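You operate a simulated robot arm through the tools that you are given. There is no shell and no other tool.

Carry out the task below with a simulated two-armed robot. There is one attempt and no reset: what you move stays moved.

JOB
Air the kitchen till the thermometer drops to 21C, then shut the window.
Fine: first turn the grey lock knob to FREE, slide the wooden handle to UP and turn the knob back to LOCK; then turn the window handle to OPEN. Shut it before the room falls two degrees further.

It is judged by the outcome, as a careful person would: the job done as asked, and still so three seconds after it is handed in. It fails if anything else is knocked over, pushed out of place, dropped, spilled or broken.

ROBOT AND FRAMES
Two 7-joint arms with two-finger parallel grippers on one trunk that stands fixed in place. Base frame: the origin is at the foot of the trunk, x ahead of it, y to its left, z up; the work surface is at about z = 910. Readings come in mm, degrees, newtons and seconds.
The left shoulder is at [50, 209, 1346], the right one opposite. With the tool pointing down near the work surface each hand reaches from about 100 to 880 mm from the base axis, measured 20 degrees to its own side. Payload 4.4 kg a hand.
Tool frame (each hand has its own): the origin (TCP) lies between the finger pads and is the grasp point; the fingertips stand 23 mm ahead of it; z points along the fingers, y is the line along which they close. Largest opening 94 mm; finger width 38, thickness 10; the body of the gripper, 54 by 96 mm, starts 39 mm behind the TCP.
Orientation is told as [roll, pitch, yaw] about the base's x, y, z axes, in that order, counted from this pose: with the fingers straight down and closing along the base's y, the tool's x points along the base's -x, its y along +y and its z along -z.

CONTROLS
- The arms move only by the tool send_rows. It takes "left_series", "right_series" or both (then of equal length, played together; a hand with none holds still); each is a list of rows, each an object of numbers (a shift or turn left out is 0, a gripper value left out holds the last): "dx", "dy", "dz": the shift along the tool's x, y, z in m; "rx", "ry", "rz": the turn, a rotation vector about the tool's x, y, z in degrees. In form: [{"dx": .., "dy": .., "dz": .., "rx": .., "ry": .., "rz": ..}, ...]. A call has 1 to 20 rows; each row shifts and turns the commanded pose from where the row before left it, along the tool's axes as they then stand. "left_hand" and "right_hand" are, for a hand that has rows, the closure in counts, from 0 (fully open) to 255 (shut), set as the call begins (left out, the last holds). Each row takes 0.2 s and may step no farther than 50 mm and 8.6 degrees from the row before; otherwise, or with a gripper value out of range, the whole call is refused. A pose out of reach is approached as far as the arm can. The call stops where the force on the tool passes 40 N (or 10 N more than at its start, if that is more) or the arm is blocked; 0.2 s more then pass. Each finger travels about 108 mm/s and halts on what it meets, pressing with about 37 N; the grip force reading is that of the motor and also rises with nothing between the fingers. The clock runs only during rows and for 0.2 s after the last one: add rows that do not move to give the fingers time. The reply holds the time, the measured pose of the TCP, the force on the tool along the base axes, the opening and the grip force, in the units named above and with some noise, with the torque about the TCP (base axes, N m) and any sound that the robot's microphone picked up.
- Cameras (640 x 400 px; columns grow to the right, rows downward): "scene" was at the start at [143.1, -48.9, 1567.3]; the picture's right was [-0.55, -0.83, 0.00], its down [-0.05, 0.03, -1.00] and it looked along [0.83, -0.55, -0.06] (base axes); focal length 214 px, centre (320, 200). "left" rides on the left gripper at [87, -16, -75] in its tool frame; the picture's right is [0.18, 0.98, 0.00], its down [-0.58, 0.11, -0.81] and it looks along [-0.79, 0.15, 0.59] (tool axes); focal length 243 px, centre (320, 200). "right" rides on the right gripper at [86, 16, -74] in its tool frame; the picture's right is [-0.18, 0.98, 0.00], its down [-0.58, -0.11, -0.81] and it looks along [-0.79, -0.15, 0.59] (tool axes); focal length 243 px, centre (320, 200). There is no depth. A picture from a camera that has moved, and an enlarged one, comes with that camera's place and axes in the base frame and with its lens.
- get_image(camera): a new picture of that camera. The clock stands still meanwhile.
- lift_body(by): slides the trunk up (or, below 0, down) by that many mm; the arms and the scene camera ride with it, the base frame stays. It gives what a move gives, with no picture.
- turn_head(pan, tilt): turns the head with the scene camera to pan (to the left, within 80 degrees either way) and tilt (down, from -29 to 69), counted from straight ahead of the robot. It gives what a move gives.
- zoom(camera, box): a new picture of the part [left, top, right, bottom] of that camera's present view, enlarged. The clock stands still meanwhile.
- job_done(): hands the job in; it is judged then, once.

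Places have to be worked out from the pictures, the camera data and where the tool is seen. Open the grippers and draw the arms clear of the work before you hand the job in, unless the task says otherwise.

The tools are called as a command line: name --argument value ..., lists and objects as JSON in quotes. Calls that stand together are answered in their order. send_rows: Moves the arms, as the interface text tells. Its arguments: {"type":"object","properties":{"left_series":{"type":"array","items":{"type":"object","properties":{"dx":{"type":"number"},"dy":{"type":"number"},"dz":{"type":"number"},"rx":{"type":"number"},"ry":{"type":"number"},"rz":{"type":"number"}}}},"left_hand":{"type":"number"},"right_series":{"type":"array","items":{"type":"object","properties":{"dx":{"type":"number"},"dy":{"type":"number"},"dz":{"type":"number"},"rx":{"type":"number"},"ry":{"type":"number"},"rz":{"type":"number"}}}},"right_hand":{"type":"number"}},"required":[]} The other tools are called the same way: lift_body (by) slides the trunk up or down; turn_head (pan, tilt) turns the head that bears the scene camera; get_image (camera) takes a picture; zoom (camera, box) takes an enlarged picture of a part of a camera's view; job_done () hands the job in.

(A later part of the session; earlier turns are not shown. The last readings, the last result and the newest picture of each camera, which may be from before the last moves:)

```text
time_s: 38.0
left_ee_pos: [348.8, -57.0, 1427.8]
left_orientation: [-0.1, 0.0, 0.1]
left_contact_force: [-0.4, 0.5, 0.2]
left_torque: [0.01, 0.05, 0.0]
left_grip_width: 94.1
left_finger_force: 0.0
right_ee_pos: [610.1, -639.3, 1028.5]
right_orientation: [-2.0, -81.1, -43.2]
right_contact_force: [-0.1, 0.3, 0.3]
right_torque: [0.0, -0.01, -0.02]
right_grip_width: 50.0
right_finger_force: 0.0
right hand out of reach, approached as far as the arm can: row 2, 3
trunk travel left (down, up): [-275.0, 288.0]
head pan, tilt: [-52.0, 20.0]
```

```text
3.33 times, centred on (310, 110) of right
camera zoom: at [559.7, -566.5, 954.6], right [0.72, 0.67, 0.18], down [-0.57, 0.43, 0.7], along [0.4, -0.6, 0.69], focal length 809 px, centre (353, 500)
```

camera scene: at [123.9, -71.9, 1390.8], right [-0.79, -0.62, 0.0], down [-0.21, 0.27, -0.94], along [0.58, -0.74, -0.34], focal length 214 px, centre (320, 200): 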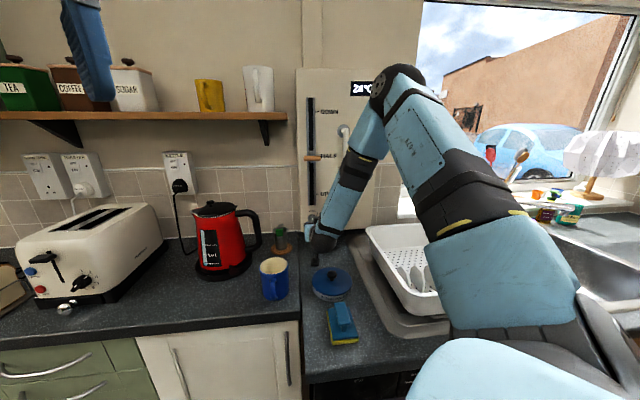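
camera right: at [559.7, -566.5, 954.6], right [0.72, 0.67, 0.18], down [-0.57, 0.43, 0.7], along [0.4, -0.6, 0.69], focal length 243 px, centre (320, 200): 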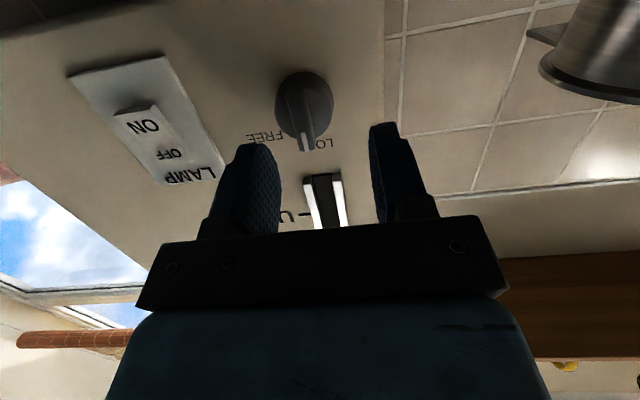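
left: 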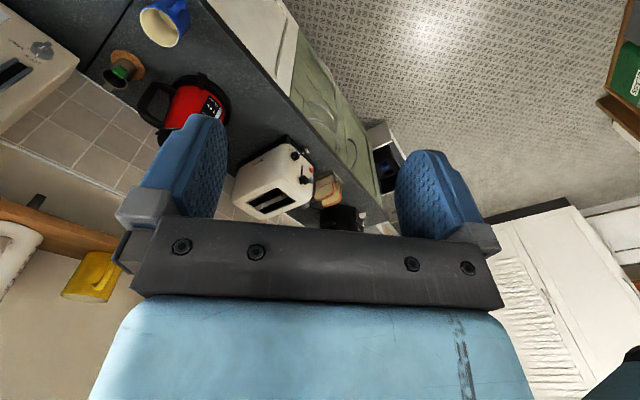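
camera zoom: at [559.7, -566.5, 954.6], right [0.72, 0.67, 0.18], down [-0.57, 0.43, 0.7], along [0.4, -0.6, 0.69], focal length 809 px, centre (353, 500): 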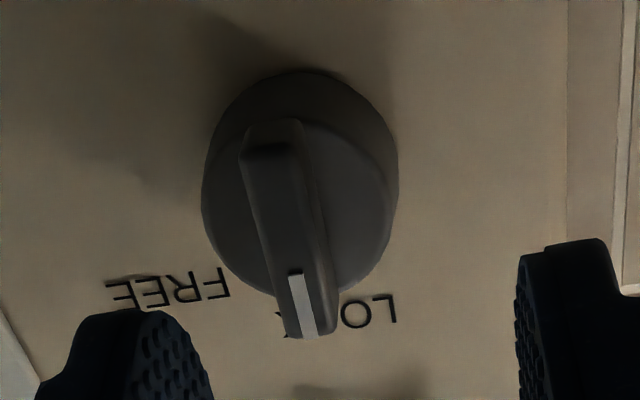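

Refined: knob axis s≈32, z≈1018, bar front at n≈924. I'll lower the trunk 10 mm and shift the hand 11 mm right.

lift_body --by -10

send_rows --right_series '[{"dy": -0.011}, {"dx": -0.0015, "dz": 0.0099}, {}]'

zoom --camera "right" --box '[220, 50, 420, 200]'

```text
time_s: 38.6
left_ee_pos: [349.8, -57.1, 1417.1]
left_orientation: [-0.2, 0.1, 0.1]
left_contact_force: [0.1, -0.5, 0.0]
left_torque: [-0.03, -0.06, -0.02]
left_grip_width: 94.0
left_finger_force: 0.1
right_ee_pos: [609.0, -638.8, 1017.0]
right_orientation: [-2.0, -81.0, -43.2]
right_contact_force: [0.9, 0.2, 0.0]
right_torque: [0.02, -0.01, 0.01]
right_grip_width: 50.1
right_finger_force: 0.0
trunk travel left (down, up): [-265.0, 298.0]
head pan, tilt: [-52.0, 20.0]
```

```text
time_s: 39.4
left_ee_pos: [349.8, -56.4, 1418.2]
left_orientation: [-0.1, 0.0, 0.1]
left_contact_force: [-0.5, 0.5, -0.1]
left_torque: [0.02, -0.04, 0.05]
left_grip_width: 93.8
left_finger_force: 0.0
right_ee_pos: [609.3, -653.0, 1019.7]
right_orientation: [-2.5, -80.9, -43.2]
right_contact_force: [0.5, 0.4, -0.1]
right_torque: [-0.05, 0.0, -0.03]
right_grip_width: 49.8
right_finger_force: 0.1
trunk travel left (down, up): [-265.0, 298.0]
head pan, tilt: [-52.0, 20.0]
```

```text
2.67 times, centred on (320, 125) of right
camera zoom: at [559.8, -579.1, 946.8], right [0.73, 0.67, 0.17], down [-0.57, 0.43, 0.7], along [0.39, -0.61, 0.69], focal length 647 px, centre (320, 400)
```

zoom: 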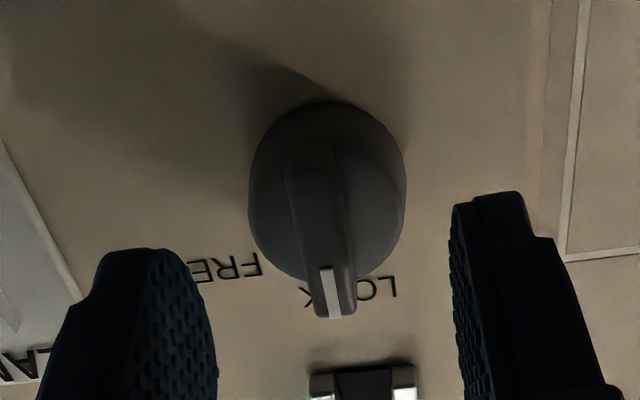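

The bar is centred between the fingers. I'll advance 20 mm to straddle the bar.

send_rows --right_series '[{"dx": -0.0011, "dz": 0.007}, {"dx": -0.0011, "dz": 0.007}, {"dx": -0.0009, "dz": 0.006}, {}]'

zoom --camera "right" --box '[220, 50, 420, 200]'

```text
time_s: 40.4
left_ee_pos: [349.6, -58.0, 1417.4]
left_orientation: [-0.1, 0.0, 0.1]
left_contact_force: [-0.1, -0.8, -0.1]
left_torque: [-0.01, -0.03, -0.02]
left_grip_width: 94.2
left_finger_force: 0.1
right_ee_pos: [623.7, -666.8, 1019.2]
right_orientation: [-2.7, -80.9, -43.2]
right_contact_force: [0.1, 0.3, -0.3]
right_torque: [0.03, 0.04, -0.03]
right_grip_width: 50.2
right_finger_force: 0.1
trunk travel left (down, up): [-265.0, 298.0]
head pan, tilt: [-52.0, 20.0]
```

```text
2.67 times, centred on (320, 125) of right
camera zoom: at [573.9, -593.8, 946.2], right [0.73, 0.67, 0.17], down [-0.57, 0.43, 0.7], along [0.39, -0.61, 0.69], focal length 647 px, centre (320, 400)
```

zoom: 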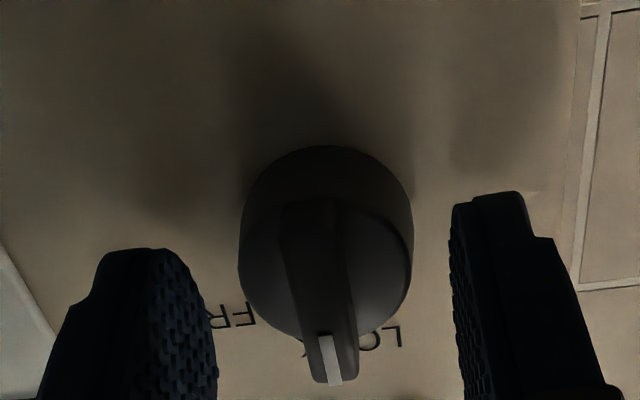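

No contact yet and the fingers straddle the bar. I'll close on it.

send_rows --right_series '[{}, {}, {}]' --right_hand 255

zoom --camera "right" --box '[220, 50, 420, 200]'

```text
time_s: 41.2
left_ee_pos: [350.3, -56.2, 1417.9]
left_orientation: [0.0, 0.0, 0.1]
left_contact_force: [0.4, 0.2, 0.5]
left_torque: [0.02, -0.04, -0.01]
left_grip_width: 93.9
left_finger_force: 0.0
right_ee_pos: [624.5, -666.5, 1018.7]
right_orientation: [-2.8, -80.9, -43.0]
right_contact_force: [5.6, 4.0, 0.0]
right_torque: [0.0, -0.03, 0.26]
right_grip_width: 33.5
right_finger_force: 44.6
trunk travel left (down, up): [-265.0, 298.0]
head pan, tilt: [-52.0, 20.0]
```

```text
2.67 times, centred on (320, 125) of right
camera zoom: at [574.7, -593.1, 946.4], right [0.73, 0.67, 0.17], down [-0.57, 0.43, 0.7], along [0.39, -0.61, 0.69], focal length 647 px, centre (320, 400)
```

zoom: 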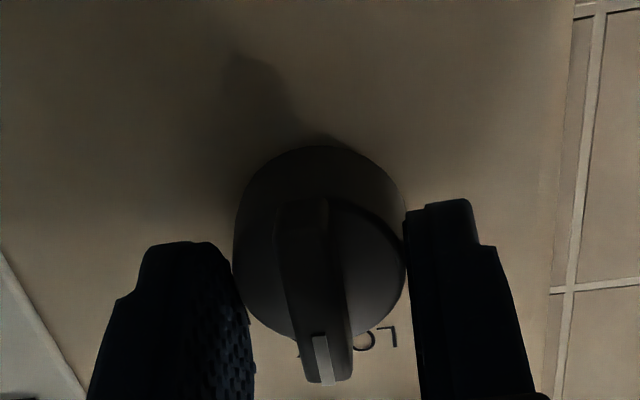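

The fingers hold the knob's disc (33.5 mm) rather than the thin bar. I'll try the turn with this grip: 30° clockwise first, then check for slip.

send_rows --right_series '[{"rx": -1.18, "rz": 7.41}, {"rx": -1.18, "rz": 7.41}, {"rx": -1.18, "rz": 7.41}, {"rx": -1.18, "rz": 7.41}, {}]'

zoom --camera "right" --box '[220, 50, 420, 200]'

```text
time_s: 41.6
left_ee_pos: [351.7, -58.1, 1416.9]
left_orientation: [0.0, 0.0, 0.2]
left_contact_force: [-1.5, 0.3, 0.6]
left_torque: [-0.1, -0.04, 0.02]
left_grip_width: 94.0
left_finger_force: 0.1
right_ee_pos: [618.0, -661.6, 1029.0]
right_orientation: [26.6, -79.0, -72.4]
right_contact_force: [31.0, -16.8, -27.8]
right_torque: [-0.04, -0.18, 0.45]
right_grip_width: 7.9
right_finger_force: 46.5
right hand out of reach, approached as far as the arm can: row 1
trunk travel left (down, up): [-265.0, 298.0]
head pan, tilt: [-52.0, 20.0]
stopped in row 1 (right hand): the force on the tool passed its limit at 77 N (the readings are from after the stop); the commanded pose is now the measured one
```

```text
2.67 times, centred on (320, 125) of right
camera zoom: at [573.4, -582.7, 959.2], right [0.72, 0.64, 0.26], down [-0.6, 0.39, 0.7], along [0.35, -0.66, 0.66], focal length 647 px, centre (320, 400)
```

zoom: 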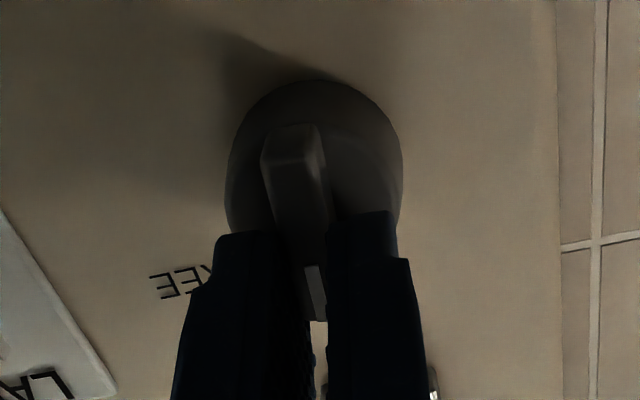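

The grip slipped off the disc as the arm hit a joint limit while rotating (the knob itself hasn't turned). I'll release, back straight off, and then lower the trunk further so the arm works with more joint margin.

send_rows --right_series '[{}, {}, {"dz": -0.02}, {"dz": -0.03}, {}]' --right_hand 110

zoom --camera "right" --box '[220, 50, 420, 200]'

```text
time_s: 42.8
left_ee_pos: [350.1, -58.2, 1416.8]
left_orientation: [-0.2, 0.1, 0.1]
left_contact_force: [0.2, -0.2, 0.5]
left_torque: [0.0, 0.01, 0.01]
left_grip_width: 93.8
left_finger_force: 0.0
right_ee_pos: [581.2, -624.4, 1041.9]
right_orientation: [27.8, -79.4, -73.7]
right_contact_force: [-0.3, 0.2, 0.6]
right_torque: [-0.01, 0.03, 0.0]
right_grip_width: 53.5
right_finger_force: 0.1
trunk travel left (down, up): [-265.0, 298.0]
head pan, tilt: [-52.0, 20.0]
```

```text
2.67 times, centred on (320, 125) of right
camera zoom: at [537.2, -545.8, 971.1], right [0.72, 0.64, 0.27], down [-0.61, 0.39, 0.69], along [0.34, -0.66, 0.67], focal length 647 px, centre (320, 400)
```

zoom: 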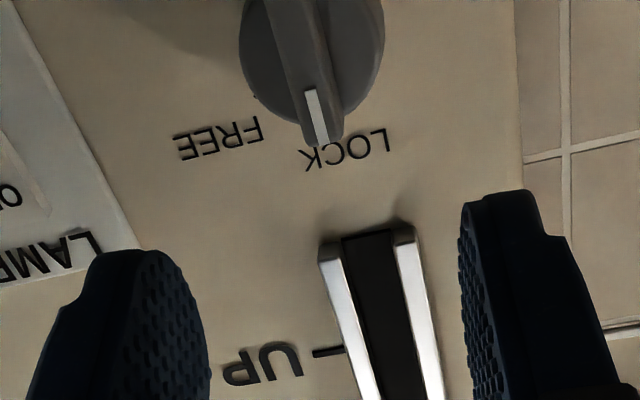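

Knob is still at LOCK, hand clear at n≈852. I'll raise the hand 150 mm with the arm, then lower the trunk 150 mm so the hand ends at the same place with the shoulder lower.

send_rows --right_series '[{"dx": -0.0369, "dy": 0.0032, "dz": -0.0061}, {"dx": -0.0369, "dy": 0.0032, "dz": -0.0061}, {"dx": -0.0369, "dy": 0.0032, "dz": -0.0061}, {"dx": -0.0369, "dy": 0.0032, "dz": -0.0061}, {}]'

lift_body --by -140

get_image --camera "scene"

get_image --camera "right"

```text
time_s: 44.0
left_ee_pos: [350.1, -58.5, 1418.1]
left_orientation: [0.0, -0.1, 0.2]
left_contact_force: [0.4, 0.3, 0.4]
left_torque: [0.03, 0.02, -0.01]
left_grip_width: 94.1
left_finger_force: 0.0
right_ee_pos: [581.4, -626.3, 1189.8]
right_orientation: [27.6, -79.3, -73.4]
right_contact_force: [-1.1, 0.5, -0.1]
right_torque: [-0.01, -0.02, 0.01]
right_grip_width: 53.3
right_finger_force: 0.0
trunk travel left (down, up): [-265.0, 298.0]
head pan, tilt: [-52.0, 20.0]
```

```text
time_s: 45.6
left_ee_pos: [349.7, -57.8, 1276.8]
left_orientation: [-0.1, 0.1, 0.1]
left_contact_force: [-1.0, 0.2, -0.1]
left_torque: [0.01, 0.01, -0.01]
left_grip_width: 94.2
left_finger_force: 0.1
right_ee_pos: [580.6, -626.2, 1051.1]
right_orientation: [27.9, -79.3, -73.9]
right_contact_force: [0.1, 0.3, -0.9]
right_torque: [0.01, 0.03, 0.04]
right_grip_width: 53.6
right_finger_force: 0.0
trunk travel left (down, up): [-125.0, 438.0]
head pan, tilt: [-52.0, 20.0]
```

```text
taken
camera scene: at [123.9, -71.9, 1240.8], right [-0.79, -0.62, 0.0], down [-0.21, 0.27, -0.94], along [0.58, -0.74, -0.34], focal length 214 px, centre (320, 200)
```

scene: 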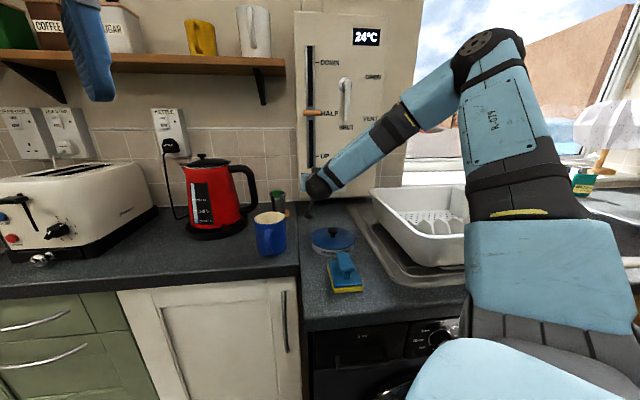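

```text
taken
camera right: at [536.2, -546.4, 980.6], right [0.72, 0.64, 0.27], down [-0.61, 0.39, 0.69], along [0.34, -0.66, 0.67], focal length 243 px, centre (320, 200)
```

right: 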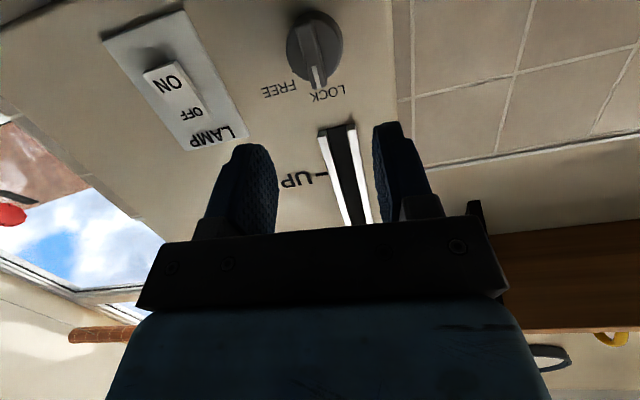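

Now the scene camera sees panel and thermometer (24°C) well and the arm is in a better posture. I'll rehearse the clockwise knob turn here in free space to check the wrist range.

send_rows --right_series '[{"rx": -1.29, "ry": 0.18, "rz": 7.89}, {"rx": -1.29, "ry": 0.18, "rz": 7.89}, {"rx": -1.29, "ry": 0.18, "rz": 7.89}, {"rx": -1.29, "ry": 0.18, "rz": 7.89}, {"rx": -1.29, "ry": 0.18, "rz": 7.89}, {"rx": -1.29, "ry": 0.18, "rz": 7.89}, {"rx": -1.29, "ry": 0.18, "rz": 7.89}, {}]'

```text
time_s: 47.5
left_ee_pos: [349.2, -56.8, 1277.1]
left_orientation: [-0.1, 0.0, 0.0]
left_contact_force: [0.8, -0.1, 0.3]
left_torque: [0.0, -0.02, -0.02]
left_grip_width: 93.7
left_finger_force: 0.0
right_ee_pos: [556.0, -650.4, 1089.4]
right_orientation: [82.8, -28.3, -124.0]
right_contact_force: [0.3, -0.6, -0.1]
right_torque: [-0.06, -0.01, 0.02]
right_grip_width: 53.7
right_finger_force: 0.0
right hand out of reach, approached as far as the arm can: row 6, 7
trunk travel left (down, up): [-125.0, 438.0]
head pan, tilt: [-52.0, 20.0]
```

Rotation beyond ~45° pushes the wrist right/down against a joint limit, but negative rolls should be free. Since the knob's round disc can be gripped at any roll, I'll use a stroke from about -27° to +35°. First rotate back to about -27° in free space.

send_rows --right_series '[{"rx": 1.29, "ry": -0.18, "rz": -7.89}, {"rx": 1.29, "ry": -0.18, "rz": -7.89}, {"rx": 1.29, "ry": -0.18, "rz": -7.89}, {"rx": 1.29, "ry": -0.18, "rz": -7.89}, {"rx": 1.29, "ry": -0.18, "rz": -7.89}, {"rx": 1.29, "ry": -0.18, "rz": -7.89}, {"rx": 1.29, "ry": -0.18, "rz": -7.89}, {"rx": 1.29, "ry": -0.18, "rz": -7.89}, {"rx": 1.29, "ry": -0.18, "rz": -7.89}, {"rx": 1.29, "ry": -0.18, "rz": -7.89}, {"rx": 1.29, "ry": -0.18, "rz": -7.89}, {}]'

get_image --camera "right"

get_image --camera "scene"

```text
time_s: 50.0
left_ee_pos: [348.1, -57.1, 1276.6]
left_orientation: [0.1, 0.0, 0.1]
left_contact_force: [-0.3, -0.9, 0.4]
left_torque: [0.02, 0.02, 0.02]
left_grip_width: 93.9
left_finger_force: 0.1
right_ee_pos: [557.2, -650.6, 1087.6]
right_orientation: [-73.5, -61.5, 24.9]
right_contact_force: [0.0, -0.1, -0.6]
right_torque: [0.02, 0.01, -0.03]
right_grip_width: 53.6
right_finger_force: 0.1
trunk travel left (down, up): [-125.0, 438.0]
head pan, tilt: [-52.0, 20.0]
```

```text
taken
camera right: at [482.7, -601.1, 1015.5], right [0.71, 0.64, -0.29], down [-0.33, 0.67, 0.67], along [0.62, -0.38, 0.68], focal length 243 px, centre (320, 200)
```

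right: 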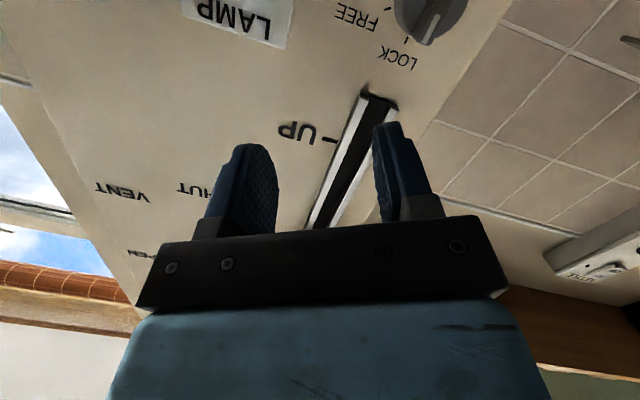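

```text
taken
camera scene: at [124.0, -72.2, 1240.7], right [-0.79, -0.62, 0.0], down [-0.21, 0.27, -0.94], along [0.58, -0.74, -0.34], focal length 214 px, centre (320, 200)
```

scene: 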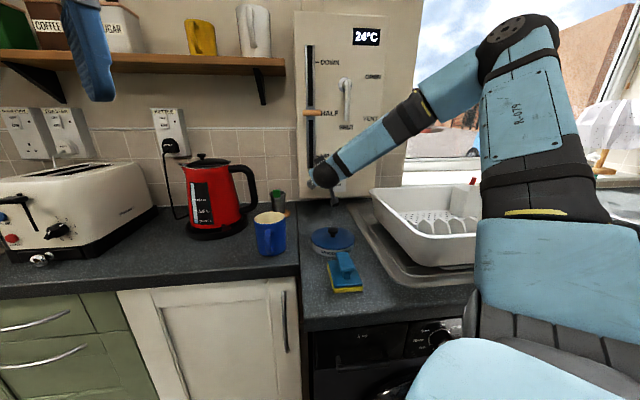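

Roll -27° reached (TCP n=854, s=66, z=1088). I'll shift 35 mm left in line with the knob and let the trunk carry the hand down 70 mm.

send_rows --right_series '[{"dx": -0.0079, "dy": 0.0156, "dz": -0.0017}, {"dx": -0.0079, "dy": 0.0156, "dz": -0.0017}, {}]'

lift_body --by -68

get_image --camera "right"

zoom --camera "scene" --box '[240, 100, 400, 220]'

```text
time_s: 50.9
left_ee_pos: [350.2, -57.5, 1278.1]
left_orientation: [-0.1, 0.0, 0.1]
left_contact_force: [0.4, 0.1, 0.6]
left_torque: [0.03, 0.01, 0.02]
left_grip_width: 94.0
left_finger_force: 0.0
right_ee_pos: [581.0, -625.8, 1087.8]
right_orientation: [-73.4, -61.6, 24.8]
right_contact_force: [0.3, 0.2, -0.1]
right_torque: [0.02, -0.03, -0.01]
right_grip_width: 53.4
right_finger_force: 0.1
trunk travel left (down, up): [-125.0, 438.0]
head pan, tilt: [-52.0, 20.0]
```

```text
time_s: 51.9
left_ee_pos: [349.3, -56.4, 1210.2]
left_orientation: [-0.1, 0.0, 0.1]
left_contact_force: [-0.2, -0.3, 1.1]
left_torque: [0.01, 0.02, 0.0]
left_grip_width: 93.9
left_finger_force: 0.0
right_ee_pos: [581.5, -626.4, 1020.6]
right_orientation: [-73.5, -61.8, 24.9]
right_contact_force: [-0.3, 0.0, 0.2]
right_torque: [0.02, -0.01, -0.02]
right_grip_width: 53.6
right_finger_force: 0.1
trunk travel left (down, up): [-57.0, 506.0]
head pan, tilt: [-52.0, 20.0]
```

```text
taken
camera right: at [507.6, -576.1, 948.1], right [0.71, 0.64, -0.28], down [-0.33, 0.67, 0.67], along [0.62, -0.39, 0.69], focal length 243 px, centre (320, 200)
```

right: 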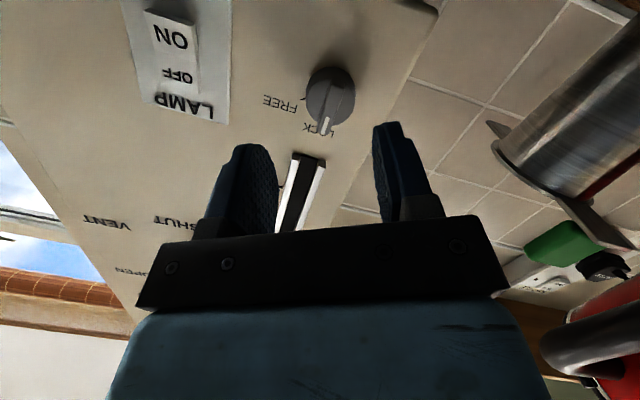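

```text
3.33 times, centred on (320, 160) of scene
camera zoom: at [123.9, -71.8, 1172.8], right [-0.79, -0.62, 0.0], down [-0.21, 0.27, -0.94], along [0.58, -0.74, -0.34], focal length 715 px, centre (320, 333)
```

zoom: 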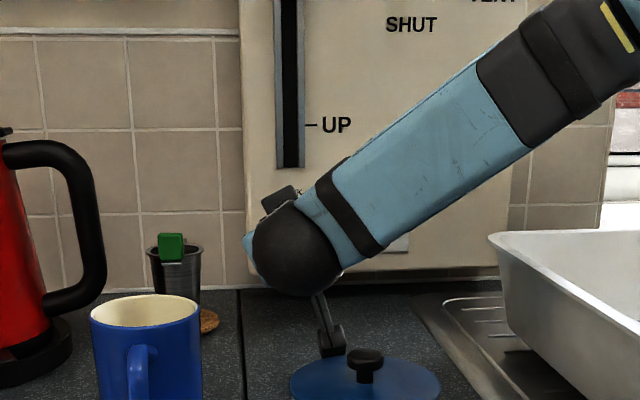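

Hand is in line (n=854, s=31.7, z=1021). One zoom to verify the knob's alignment before approaching.

zoom --camera "right" --box '[250, 40, 410, 140]'

```text
4.00 times, centred on (330, 90) of right
camera zoom: at [507.6, -576.1, 948.1], right [0.71, 0.64, -0.28], down [-0.33, 0.67, 0.67], along [0.62, -0.39, 0.69], focal length 970 px, centre (280, 640)
```

zoom: 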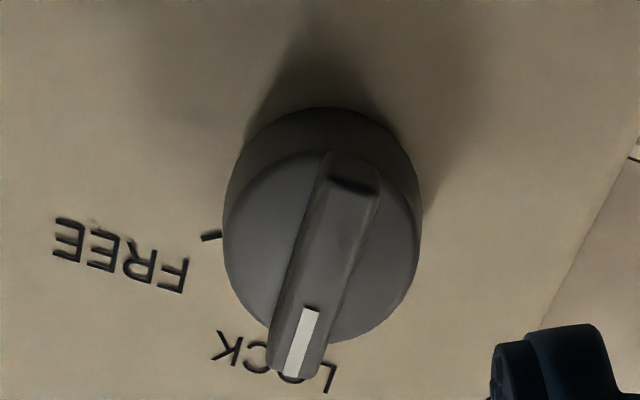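

Knob axis confirmed at about s=30.5, z=1017. I'll advance to n≈890 first.

send_rows --right_series '[{"dx": -0.0016, "dy": 0.0018, "dz": 0.018}, {"dx": -0.0016, "dy": 0.0018, "dz": 0.018}, {}]'

zoom --camera "right" --box '[220, 50, 420, 200]'

```text
time_s: 52.7
left_ee_pos: [350.9, -56.9, 1209.8]
left_orientation: [-0.1, 0.1, 0.1]
left_contact_force: [0.3, -1.1, 0.3]
left_torque: [0.0, 0.02, -0.01]
left_grip_width: 94.1
left_finger_force: 0.0
right_ee_pos: [608.4, -651.1, 1015.8]
right_orientation: [-73.4, -61.7, 24.9]
right_contact_force: [-0.3, 0.3, 0.1]
right_torque: [-0.02, -0.01, 0.03]
right_grip_width: 53.5
right_finger_force: 0.1
trunk travel left (down, up): [-57.0, 506.0]
head pan, tilt: [-52.0, 20.0]
```

```text
2.67 times, centred on (320, 125) of right
camera zoom: at [534.8, -601.4, 943.7], right [0.71, 0.64, -0.28], down [-0.33, 0.66, 0.67], along [0.62, -0.39, 0.69], focal length 647 px, centre (320, 400)
```

zoom: 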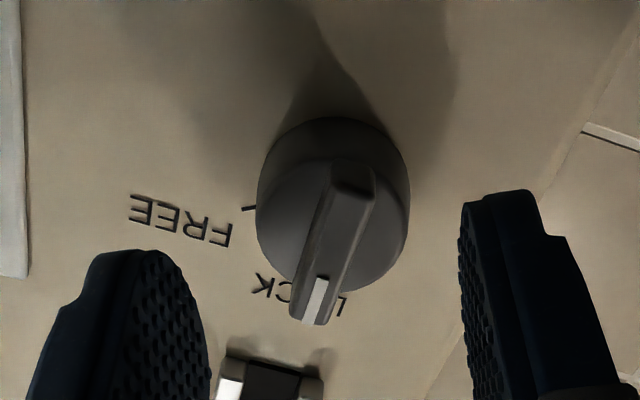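

Still aligned. Advancing 29 mm so the fingers straddle the disc close to the panel.

send_rows --right_series '[{"dx": -0.0016, "dy": 0.0002, "dz": 0.0096}, {"dx": -0.0016, "dy": 0.0002, "dz": 0.0096}, {"dx": -0.0015, "dy": 0.0002, "dz": 0.0092}, {}]'

zoom --camera "right" --box '[220, 50, 420, 200]'

```text
time_s: 53.7
left_ee_pos: [350.4, -56.7, 1209.8]
left_orientation: [0.0, -0.1, 0.1]
left_contact_force: [0.8, -0.8, -0.5]
left_torque: [0.0, 0.0, 0.03]
left_grip_width: 94.0
left_finger_force: 0.0
right_ee_pos: [629.0, -670.8, 1015.6]
right_orientation: [-73.4, -61.7, 24.9]
right_contact_force: [-0.5, 0.0, 0.6]
right_torque: [-0.03, -0.04, 0.0]
right_grip_width: 53.6
right_finger_force: 0.0
trunk travel left (down, up): [-57.0, 506.0]
head pan, tilt: [-52.0, 20.0]
```

```text
2.67 times, centred on (320, 125) of right
camera zoom: at [555.1, -621.4, 943.8], right [0.71, 0.64, -0.28], down [-0.33, 0.66, 0.67], along [0.62, -0.39, 0.69], focal length 647 px, centre (320, 400)
```

zoom: 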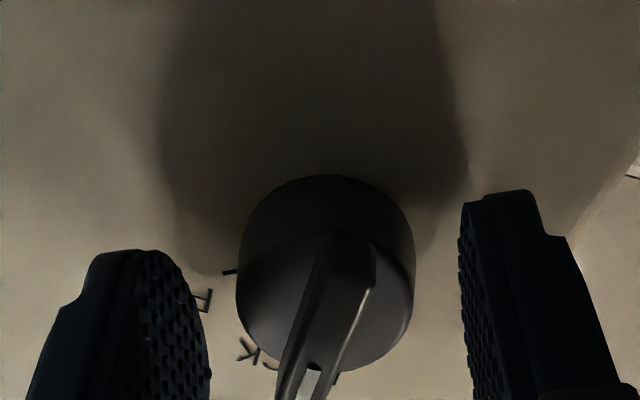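

No contact; fingers are around the disc. Closing the grip.

send_rows --right_series '[{}, {}, {}]' --right_hand 255

zoom --camera "right" --box '[220, 50, 420, 200]'

```text
time_s: 54.5
left_ee_pos: [350.1, -56.9, 1209.2]
left_orientation: [-0.1, 0.1, 0.1]
left_contact_force: [-0.6, 1.0, -0.7]
left_torque: [-0.01, 0.03, 0.03]
left_grip_width: 94.1
left_finger_force: 0.0
right_ee_pos: [629.8, -669.7, 1015.4]
right_orientation: [-73.4, -61.6, 24.9]
right_contact_force: [4.5, 5.0, -1.5]
right_torque: [0.02, -0.04, 0.34]
right_grip_width: 34.2
right_finger_force: 45.0
trunk travel left (down, up): [-57.0, 506.0]
head pan, tilt: [-52.0, 20.0]
```

```text
2.67 times, centred on (320, 125) of right
camera zoom: at [555.6, -620.9, 943.4], right [0.71, 0.64, -0.28], down [-0.33, 0.66, 0.67], along [0.62, -0.38, 0.68], focal length 647 px, centre (320, 400)
```

zoom: 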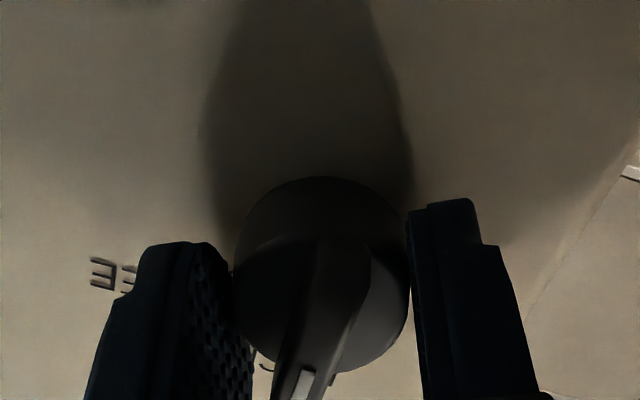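

Firm grip on the disc (34.2 mm). Turning clockwise about the panel normal, 30° first.

send_rows --right_series '[{"rx": -0.98, "ry": 0.14, "rz": 5.92}, {"rx": -0.98, "ry": 0.14, "rz": 5.92}, {"rx": -0.98, "ry": 0.14, "rz": 5.92}, {"rx": -0.98, "ry": 0.14, "rz": 5.92}, {"rx": -0.98, "ry": 0.14, "rz": 5.92}, {}]'

zoom --camera "right" --box '[220, 50, 420, 200]'

```text
time_s: 55.9
left_ee_pos: [350.8, -57.2, 1209.4]
left_orientation: [-0.1, 0.0, 0.0]
left_contact_force: [-0.3, 0.1, -0.2]
left_torque: [0.0, 0.0, -0.03]
left_grip_width: 94.2
left_finger_force: 0.1
right_ee_pos: [628.6, -670.9, 1015.8]
right_orientation: [17.7, -80.0, -64.0]
right_contact_force: [11.7, -2.5, 2.4]
right_torque: [-0.15, -0.15, 0.26]
right_grip_width: 34.5
right_finger_force: 45.1
trunk travel left (down, up): [-57.0, 506.0]
head pan, tilt: [-52.0, 20.0]
```

```text
2.67 times, centred on (320, 125) of right
camera zoom: at [582.8, -593.6, 945.1], right [0.72, 0.65, 0.23], down [-0.59, 0.4, 0.7], along [0.36, -0.64, 0.68], focal length 647 px, centre (320, 400)
```

zoom: 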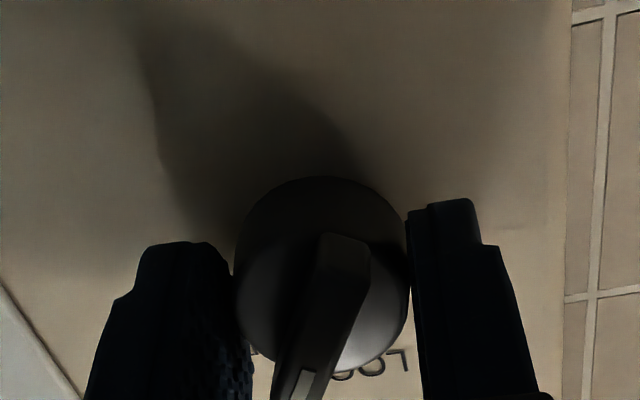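

The knob turns with the gripper. Continuing another 30°.

send_rows --right_series '[{"rx": -0.98, "ry": 0.14, "rz": 5.92}, {"rx": -0.98, "ry": 0.14, "rz": 5.92}, {"rx": -0.98, "ry": 0.14, "rz": 5.92}, {"rx": -0.98, "ry": 0.14, "rz": 5.92}, {"rx": -0.98, "ry": 0.14, "rz": 5.92}, {}]'

zoom --camera "right" --box '[220, 50, 420, 200]'

```text
time_s: 57.3
left_ee_pos: [350.0, -57.6, 1209.3]
left_orientation: [-0.1, -0.1, 0.1]
left_contact_force: [-0.3, 0.1, 0.2]
left_torque: [0.02, -0.01, 0.02]
left_grip_width: 94.3
left_finger_force: 0.0
right_ee_pos: [629.7, -671.5, 1016.6]
right_orientation: [74.8, -55.6, -118.3]
right_contact_force: [7.1, -10.0, 4.9]
right_torque: [-0.37, 0.18, 0.06]
right_grip_width: 34.6
right_finger_force: 44.9
trunk travel left (down, up): [-57.0, 506.0]
head pan, tilt: [-52.0, 20.0]
```

```text
2.67 times, centred on (320, 125) of right
camera zoom: at [605.8, -570.7, 965.9], right [0.55, 0.47, 0.69], down [-0.82, 0.17, 0.54], along [0.14, -0.86, 0.48], focal length 647 px, centre (320, 400)
```

zoom: 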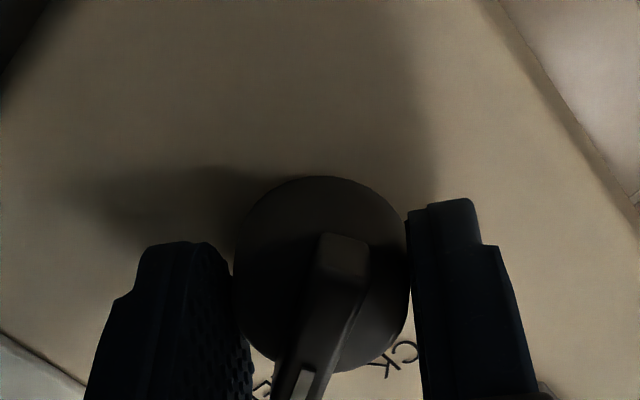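

The knob followed through about 60°. I'll release, back off straight and check its pointer against FREE.

send_rows --right_series '[{}, {}, {"dz": -0.02}, {"dz": -0.025}, {}]' --right_hand 110

zoom --camera "right" --box '[220, 20, 420, 170]'

```text
time_s: 58.5
left_ee_pos: [349.6, -57.2, 1209.9]
left_orientation: [0.1, 0.0, 0.1]
left_contact_force: [-0.6, -0.9, -0.5]
left_torque: [-0.02, -0.04, -0.01]
left_grip_width: 94.1
left_finger_force: 0.0
right_ee_pos: [594.8, -641.5, 1024.0]
right_orientation: [74.6, -55.7, -118.1]
right_contact_force: [0.9, 0.1, 0.2]
right_torque: [-0.01, 0.0, 0.0]
right_grip_width: 53.4
right_finger_force: 0.0
trunk travel left (down, up): [-57.0, 506.0]
head pan, tilt: [-52.0, 20.0]
```

```text
2.67 times, centred on (320, 95) of right
camera zoom: at [571.9, -541.2, 974.4], right [0.55, 0.47, 0.69], down [-0.82, 0.17, 0.54], along [0.14, -0.86, 0.48], focal length 647 px, centre (320, 480)
```

zoom: 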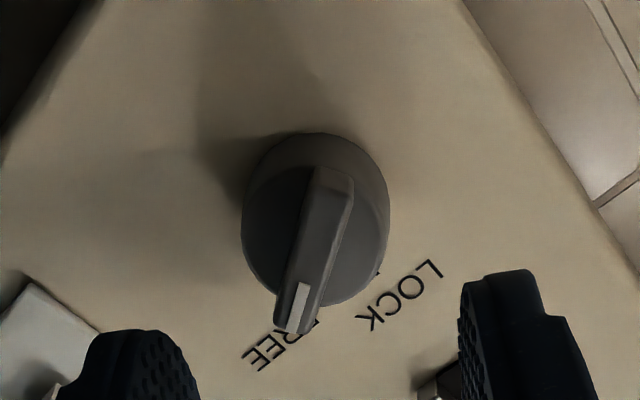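

The pointer now lies over the FREE tick (LOCK tick is exposed). Next the slider: I'll back off 40 mm more and let the trunk carry the hand up to the slider's height.

send_rows --right_series '[{"dz": -0.02}, {"dz": -0.025}, {}]'

lift_body --by 230

get_image --camera "scene"

get_image --camera "right"

```text
time_s: 59.3
left_ee_pos: [349.2, -58.3, 1210.0]
left_orientation: [-0.1, 0.0, 0.1]
left_contact_force: [0.3, 0.3, -0.6]
left_torque: [0.01, -0.03, -0.02]
left_grip_width: 94.0
left_finger_force: 0.1
right_ee_pos: [562.5, -613.8, 1029.3]
right_orientation: [74.6, -55.6, -118.3]
right_contact_force: [0.1, 0.3, 0.2]
right_torque: [0.01, 0.02, -0.01]
right_grip_width: 53.5
right_finger_force: 0.0
trunk travel left (down, up): [-57.0, 506.0]
head pan, tilt: [-52.0, 20.0]
```

```text
time_s: 61.7
left_ee_pos: [350.4, -57.6, 1441.4]
left_orientation: [-0.1, 0.0, 0.0]
left_contact_force: [-0.3, 0.2, 0.1]
left_torque: [0.0, 0.01, 0.01]
left_grip_width: 93.9
left_finger_force: 0.1
right_ee_pos: [562.2, -613.6, 1260.4]
right_orientation: [74.6, -55.6, -118.0]
right_contact_force: [-0.9, 0.0, 1.5]
right_torque: [0.03, 0.01, 0.01]
right_grip_width: 53.4
right_finger_force: 0.1
trunk travel left (down, up): [-287.0, 276.0]
head pan, tilt: [-52.0, 20.0]
```

```text
taken
camera scene: at [124.3, -72.1, 1402.6], right [-0.79, -0.62, 0.0], down [-0.21, 0.27, -0.94], along [0.58, -0.74, -0.34], focal length 214 px, centre (320, 200)
```

scene: 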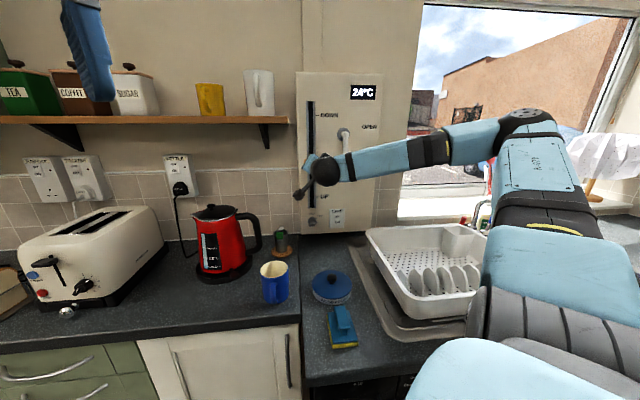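

```text
taken
camera right: at [539.2, -513.0, 1209.8], right [0.55, 0.47, 0.69], down [-0.82, 0.17, 0.54], along [0.14, -0.86, 0.48], focal length 243 px, centre (320, 200)
```

right: 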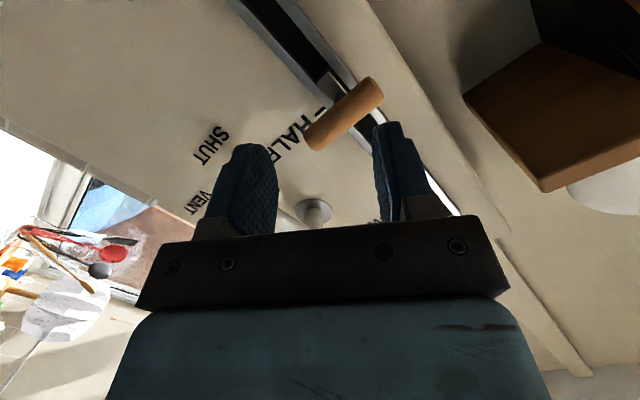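

The arm is back in a comfortable posture with the hand at n=831, z=1260. I'll roll so the fingers close vertically and the tool is exactly square to the panel, to grip the horizontal wooden bar.

send_rows --right_series '[{"rx": -0.836, "ry": -1.157, "rz": 8.106}, {"rx": -0.836, "ry": -1.157, "rz": 8.106}, {"rx": -0.836, "ry": -1.157, "rz": 8.106}, {"rx": -0.836, "ry": -1.157, "rz": 8.106}, {"rx": -0.836, "ry": -1.157, "rz": 8.106}, {"rx": -0.836, "ry": -1.157, "rz": 8.106}, {"rx": -0.836, "ry": -1.157, "rz": 8.106}, {}]'

get_image --camera "right"

```text
time_s: 63.5
left_ee_pos: [350.5, -58.6, 1439.6]
left_orientation: [0.1, 0.0, 0.2]
left_contact_force: [0.4, 0.8, -0.5]
left_torque: [0.02, -0.02, 0.02]
left_grip_width: 94.1
left_finger_force: 0.0
right_ee_pos: [563.0, -613.1, 1261.8]
right_orientation: [90.1, 0.1, -135.1]
right_contact_force: [0.4, 0.1, -0.5]
right_torque: [-0.01, 0.01, -0.02]
right_grip_width: 53.4
right_finger_force: 0.1
trunk travel left (down, up): [-287.0, 276.0]
head pan, tilt: [-52.0, 20.0]
```

```text
taken
camera right: at [570.6, -499.9, 1277.6], right [-0.13, -0.13, 0.98], down [-0.98, 0.16, -0.11], along [-0.14, -0.98, -0.15], focal length 243 px, centre (320, 200)
```

right: 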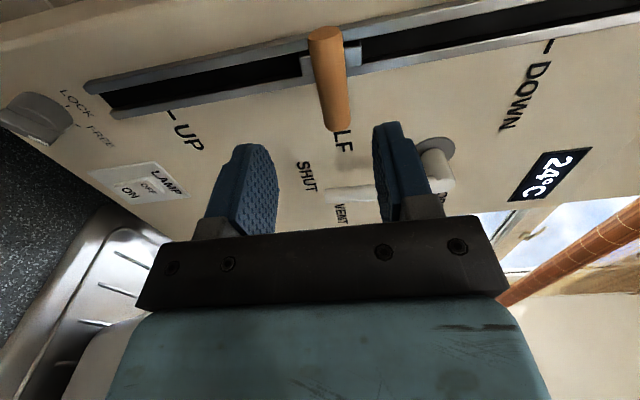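

Tool is square to the panel; the bar is at about z=1270, n≈907. I'll align and approach with the fingers above and below the bar.

send_rows --right_series '[{"dx": 0.0044, "dy": 0.008}, {"dz": 0.025}, {"dz": 0.025}, {}]'

get_image --camera "right"

```text
time_s: 64.5
left_ee_pos: [349.6, -57.8, 1439.1]
left_orientation: [0.0, 0.1, 0.2]
left_contact_force: [0.0, 0.2, 0.5]
left_torque: [0.03, -0.04, 0.01]
left_grip_width: 93.9
left_finger_force: 0.2
right_ee_pos: [601.0, -647.3, 1269.0]
right_orientation: [90.1, 0.0, -135.1]
right_contact_force: [0.3, 0.9, 0.7]
right_torque: [-0.01, 0.02, 0.01]
right_grip_width: 53.5
right_finger_force: 0.1
trunk travel left (down, up): [-287.0, 276.0]
head pan, tilt: [-52.0, 20.0]
```

```text
taken
camera right: at [608.8, -533.2, 1286.4], right [-0.13, -0.13, 0.98], down [-0.98, 0.16, -0.11], along [-0.14, -0.98, -0.15], focal length 243 px, centre (320, 200)
```

right: 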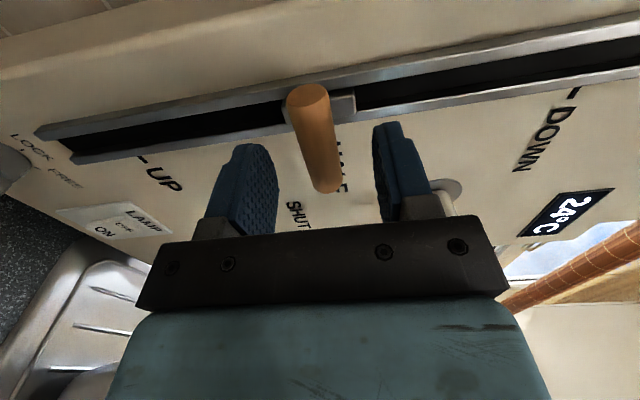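

The bar lies between the fingers. Advancing 22 mm and closing on it.

send_rows --right_series '[{"dz": 0.011}, {"dz": 0.011}, {}]'

send_rows --right_series '[{}, {}, {}]' --right_hand 255

get_image --camera "right"

```text
time_s: 65.3
left_ee_pos: [349.5, -58.2, 1440.3]
left_orientation: [-0.1, 0.0, 0.1]
left_contact_force: [0.1, -0.3, -0.1]
left_torque: [0.03, 0.0, 0.03]
left_grip_width: 93.9
left_finger_force: 0.1
right_ee_pos: [615.9, -661.0, 1270.5]
right_orientation: [90.0, 0.0, -135.1]
right_contact_force: [-0.5, 0.1, 0.0]
right_torque: [0.04, -0.02, -0.04]
right_grip_width: 53.7
right_finger_force: 0.0
trunk travel left (down, up): [-287.0, 276.0]
head pan, tilt: [-52.0, 20.0]
```

```text
time_s: 66.1
left_ee_pos: [351.0, -57.8, 1438.8]
left_orientation: [-0.1, 0.0, 0.1]
left_contact_force: [0.0, -0.1, 0.0]
left_torque: [0.01, -0.03, 0.03]
left_grip_width: 93.9
left_finger_force: 0.1
right_ee_pos: [616.7, -662.7, 1268.8]
right_orientation: [90.1, -0.1, -135.1]
right_contact_force: [0.6, -0.8, -0.4]
right_torque: [0.84, -0.99, 0.35]
right_grip_width: 17.4
right_finger_force: 44.8
trunk travel left (down, up): [-287.0, 276.0]
head pan, tilt: [-52.0, 20.0]
```

```text
taken
camera right: at [624.9, -548.0, 1286.5], right [-0.13, -0.13, 0.98], down [-0.98, 0.16, -0.11], along [-0.14, -0.98, -0.15], focal length 243 px, centre (320, 200)
```

right: 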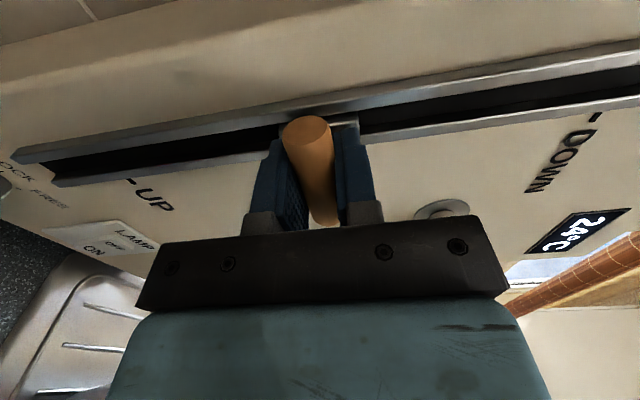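

Bar gripped (17.4 mm). I'll slide it down toward UP, first 60 mm.

send_rows --right_series '[{"dy": -0.01}, {"dy": -0.0125}, {"dy": -0.0125}, {"dy": -0.0125}, {"dy": -0.0125}, {}]'

get_image --camera "right"

```text
time_s: 67.5
left_ee_pos: [350.9, -57.3, 1439.1]
left_orientation: [0.0, 0.0, 0.0]
left_contact_force: [0.1, 0.6, 0.7]
left_torque: [0.0, -0.02, -0.02]
left_grip_width: 94.3
left_finger_force: 0.1
right_ee_pos: [615.9, -661.8, 1207.0]
right_orientation: [90.0, 0.0, -135.2]
right_contact_force: [0.3, -3.6, 0.0]
right_torque: [-0.94, 0.96, 0.08]
right_grip_width: 17.7
right_finger_force: 45.1
trunk travel left (down, up): [-287.0, 276.0]
head pan, tilt: [-52.0, 20.0]
```

```text
taken
camera right: at [625.0, -547.9, 1224.7], right [-0.13, -0.13, 0.98], down [-0.98, 0.16, -0.11], along [-0.14, -0.98, -0.15], focal length 243 px, centre (320, 200)
```

right: 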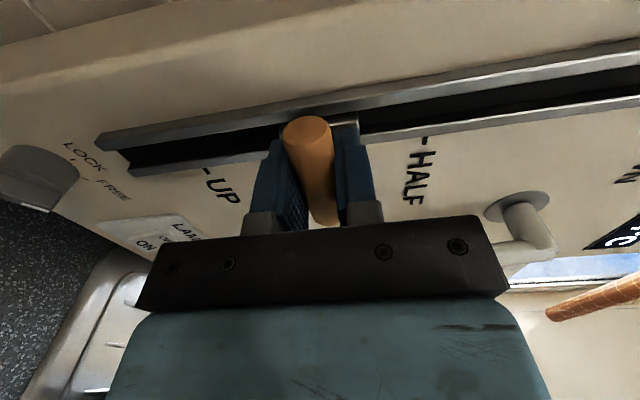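

It slides smoothly (z=1207). Continuing 75 mm down.

send_rows --right_series '[{"dy": -0.0125}, {"dy": -0.0125}, {"dy": -0.0125}, {"dy": -0.0125}, {"dy": -0.0125}, {"dy": -0.0125}, {}]'

get_image --camera "right"

```text
time_s: 68.6
left_ee_pos: [351.2, -60.1, 1438.9]
left_orientation: [0.0, 0.1, 0.1]
left_contact_force: [0.0, 0.3, -0.3]
left_torque: [-0.06, -0.02, -0.05]
left_grip_width: 94.0
left_finger_force: 0.1
right_ee_pos: [615.2, -657.1, 1170.0]
right_orientation: [89.9, 0.0, -136.4]
right_contact_force: [14.5, -28.4, 0.5]
right_torque: [-0.65, 0.88, -0.08]
right_grip_width: 18.3
right_finger_force: 45.2
right hand out of reach, approached as far as the arm can: row 2, 3, 4, 5
trunk travel left (down, up): [-287.0, 276.0]
head pan, tilt: [-52.0, 20.0]
stopped in row 5 (right hand): the force on the tool passed its limit at 50 N (the readings are from after the stop); the commanded pose is now the measured one
```

```text
taken
camera right: at [625.9, -543.1, 1186.6], right [-0.13, -0.13, 0.98], down [-0.98, 0.18, -0.11], along [-0.16, -0.97, -0.15], focal length 243 px, centre (320, 200)
```

right: 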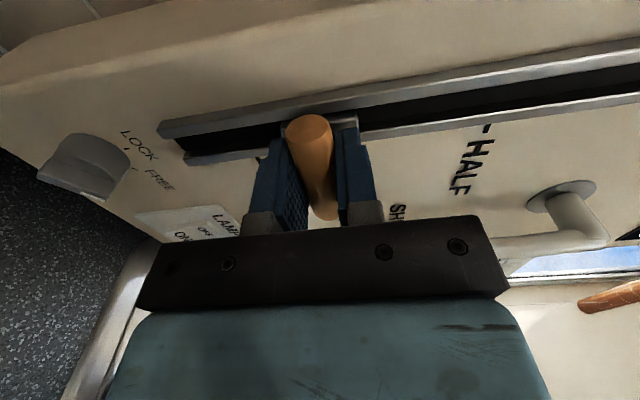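

The arm again meets its joint limit at z=1170, so I'll let the trunk do the rest: 40 mm down first.

lift_body --by -40

get_image --camera "right"

```text
time_s: 69.4
left_ee_pos: [351.9, -62.9, 1399.4]
left_orientation: [0.2, 0.1, 0.1]
left_contact_force: [-0.4, 0.1, 0.4]
left_torque: [0.01, -0.01, 0.01]
left_grip_width: 93.9
left_finger_force: 0.0
right_ee_pos: [615.1, -656.6, 1126.9]
right_orientation: [89.7, 0.1, -136.1]
right_contact_force: [13.9, -33.9, -3.0]
right_torque: [-0.72, 0.94, -0.32]
right_grip_width: 18.1
right_finger_force: 44.7
trunk travel left (down, up): [-247.0, 316.0]
head pan, tilt: [-52.0, 20.0]
```

```text
taken
camera right: at [625.4, -542.9, 1144.8], right [-0.13, -0.13, 0.98], down [-0.98, 0.18, -0.11], along [-0.16, -0.97, -0.15], focal length 243 px, centre (320, 200)
```

right: 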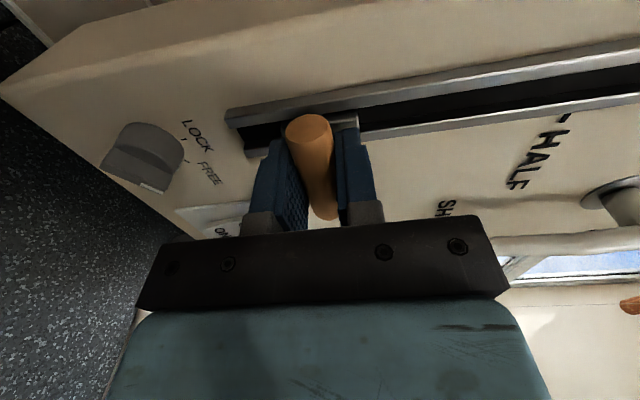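

z=1127 now; the UP tick should be near z≈1119. Lowering 6 mm more, then checking against the tick.

lift_body --by -6

zoom --camera "right" --box '[220, 60, 420, 240]'

zoom --camera "scene" --box '[270, 80, 400, 260]'

```text
time_s: 70.0
left_ee_pos: [351.7, -61.3, 1392.7]
left_orientation: [0.3, 0.0, 0.0]
left_contact_force: [0.7, -0.1, -0.6]
left_torque: [0.02, -0.01, 0.0]
left_grip_width: 93.8
left_finger_force: 0.1
right_ee_pos: [614.0, -656.8, 1121.8]
right_orientation: [89.7, 0.2, -136.1]
right_contact_force: [12.1, -36.2, -3.0]
right_torque: [-0.78, 0.8, -0.19]
right_grip_width: 18.2
right_finger_force: 45.2
trunk travel left (down, up): [-241.0, 322.0]
head pan, tilt: [-52.0, 20.0]
```

```text
2.22 times, centred on (320, 150) of right
camera zoom: at [625.3, -542.9, 1139.0], right [-0.13, -0.13, 0.98], down [-0.98, 0.18, -0.11], along [-0.16, -0.97, -0.15], focal length 539 px, centre (320, 311)
```

zoom: 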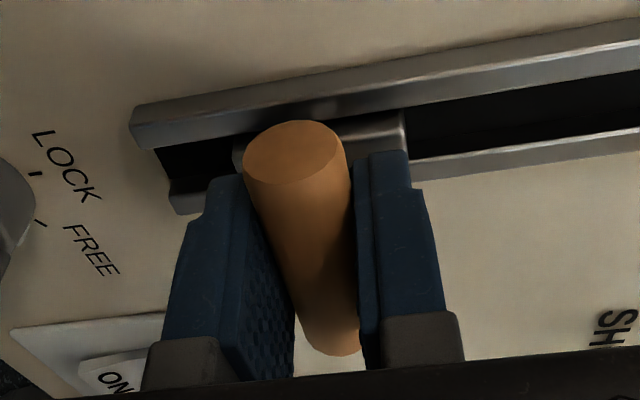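

```text
2.22 times, centred on (335, 170) of scene
camera zoom: at [126.1, -77.3, 1356.1], right [-0.79, -0.62, 0.0], down [-0.21, 0.27, -0.94], along [0.58, -0.74, -0.35], focal length 477 px, centre (287, 267)
```

zoom: 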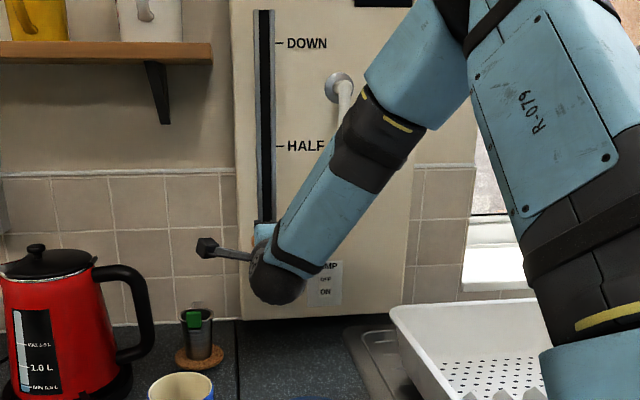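

The tick is hidden by the hand; by displacement the target is z≈1119. I'll lower 3 mm more, then ease the pull on the hand and release to check.

lift_body --by -3

send_rows --right_series '[{}, {}, {}]' --right_hand 120

get_image --camera "right"

```text
time_s: 70.5
left_ee_pos: [350.0, -63.2, 1389.7]
left_orientation: [0.1, 0.0, 0.0]
left_contact_force: [-0.1, -0.2, -0.2]
left_torque: [-0.02, -0.01, 0.0]
left_grip_width: 94.0
left_finger_force: 0.2
right_ee_pos: [614.9, -656.3, 1120.6]
right_orientation: [89.8, 0.2, -136.1]
right_contact_force: [13.6, -40.6, 4.3]
right_torque: [-0.86, 0.82, 0.05]
right_grip_width: 17.9
right_finger_force: 45.2
trunk travel left (down, up): [-238.0, 325.0]
head pan, tilt: [-52.0, 20.0]
```

```text
time_s: 71.3
left_ee_pos: [350.0, -56.0, 1390.9]
left_orientation: [-0.1, 0.0, 0.0]
left_contact_force: [0.4, 0.4, 0.3]
left_torque: [-0.03, -0.06, -0.01]
left_grip_width: 93.9
left_finger_force: 0.1
right_ee_pos: [612.8, -650.2, 1123.8]
right_orientation: [89.9, 0.1, -135.9]
right_contact_force: [-1.0, 0.7, 0.4]
right_torque: [0.01, 0.02, -0.02]
right_grip_width: 49.8
right_finger_force: 0.1
trunk travel left (down, up): [-238.0, 325.0]
head pan, tilt: [-52.0, 20.0]
```

```text
taken
camera right: at [623.6, -537.1, 1140.5], right [-0.13, -0.13, 0.98], down [-0.98, 0.18, -0.11], along [-0.16, -0.98, -0.15], focal length 243 px, centre (320, 200)
```

right: 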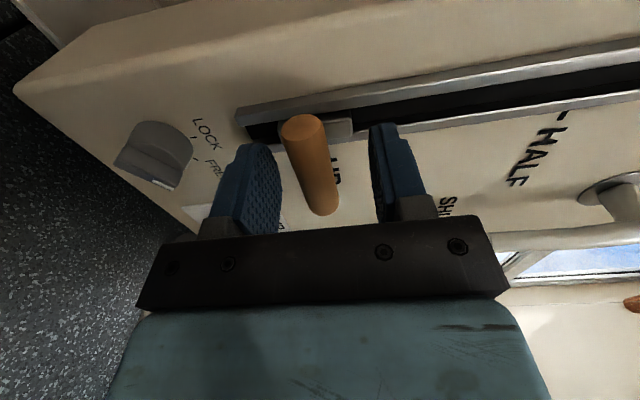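

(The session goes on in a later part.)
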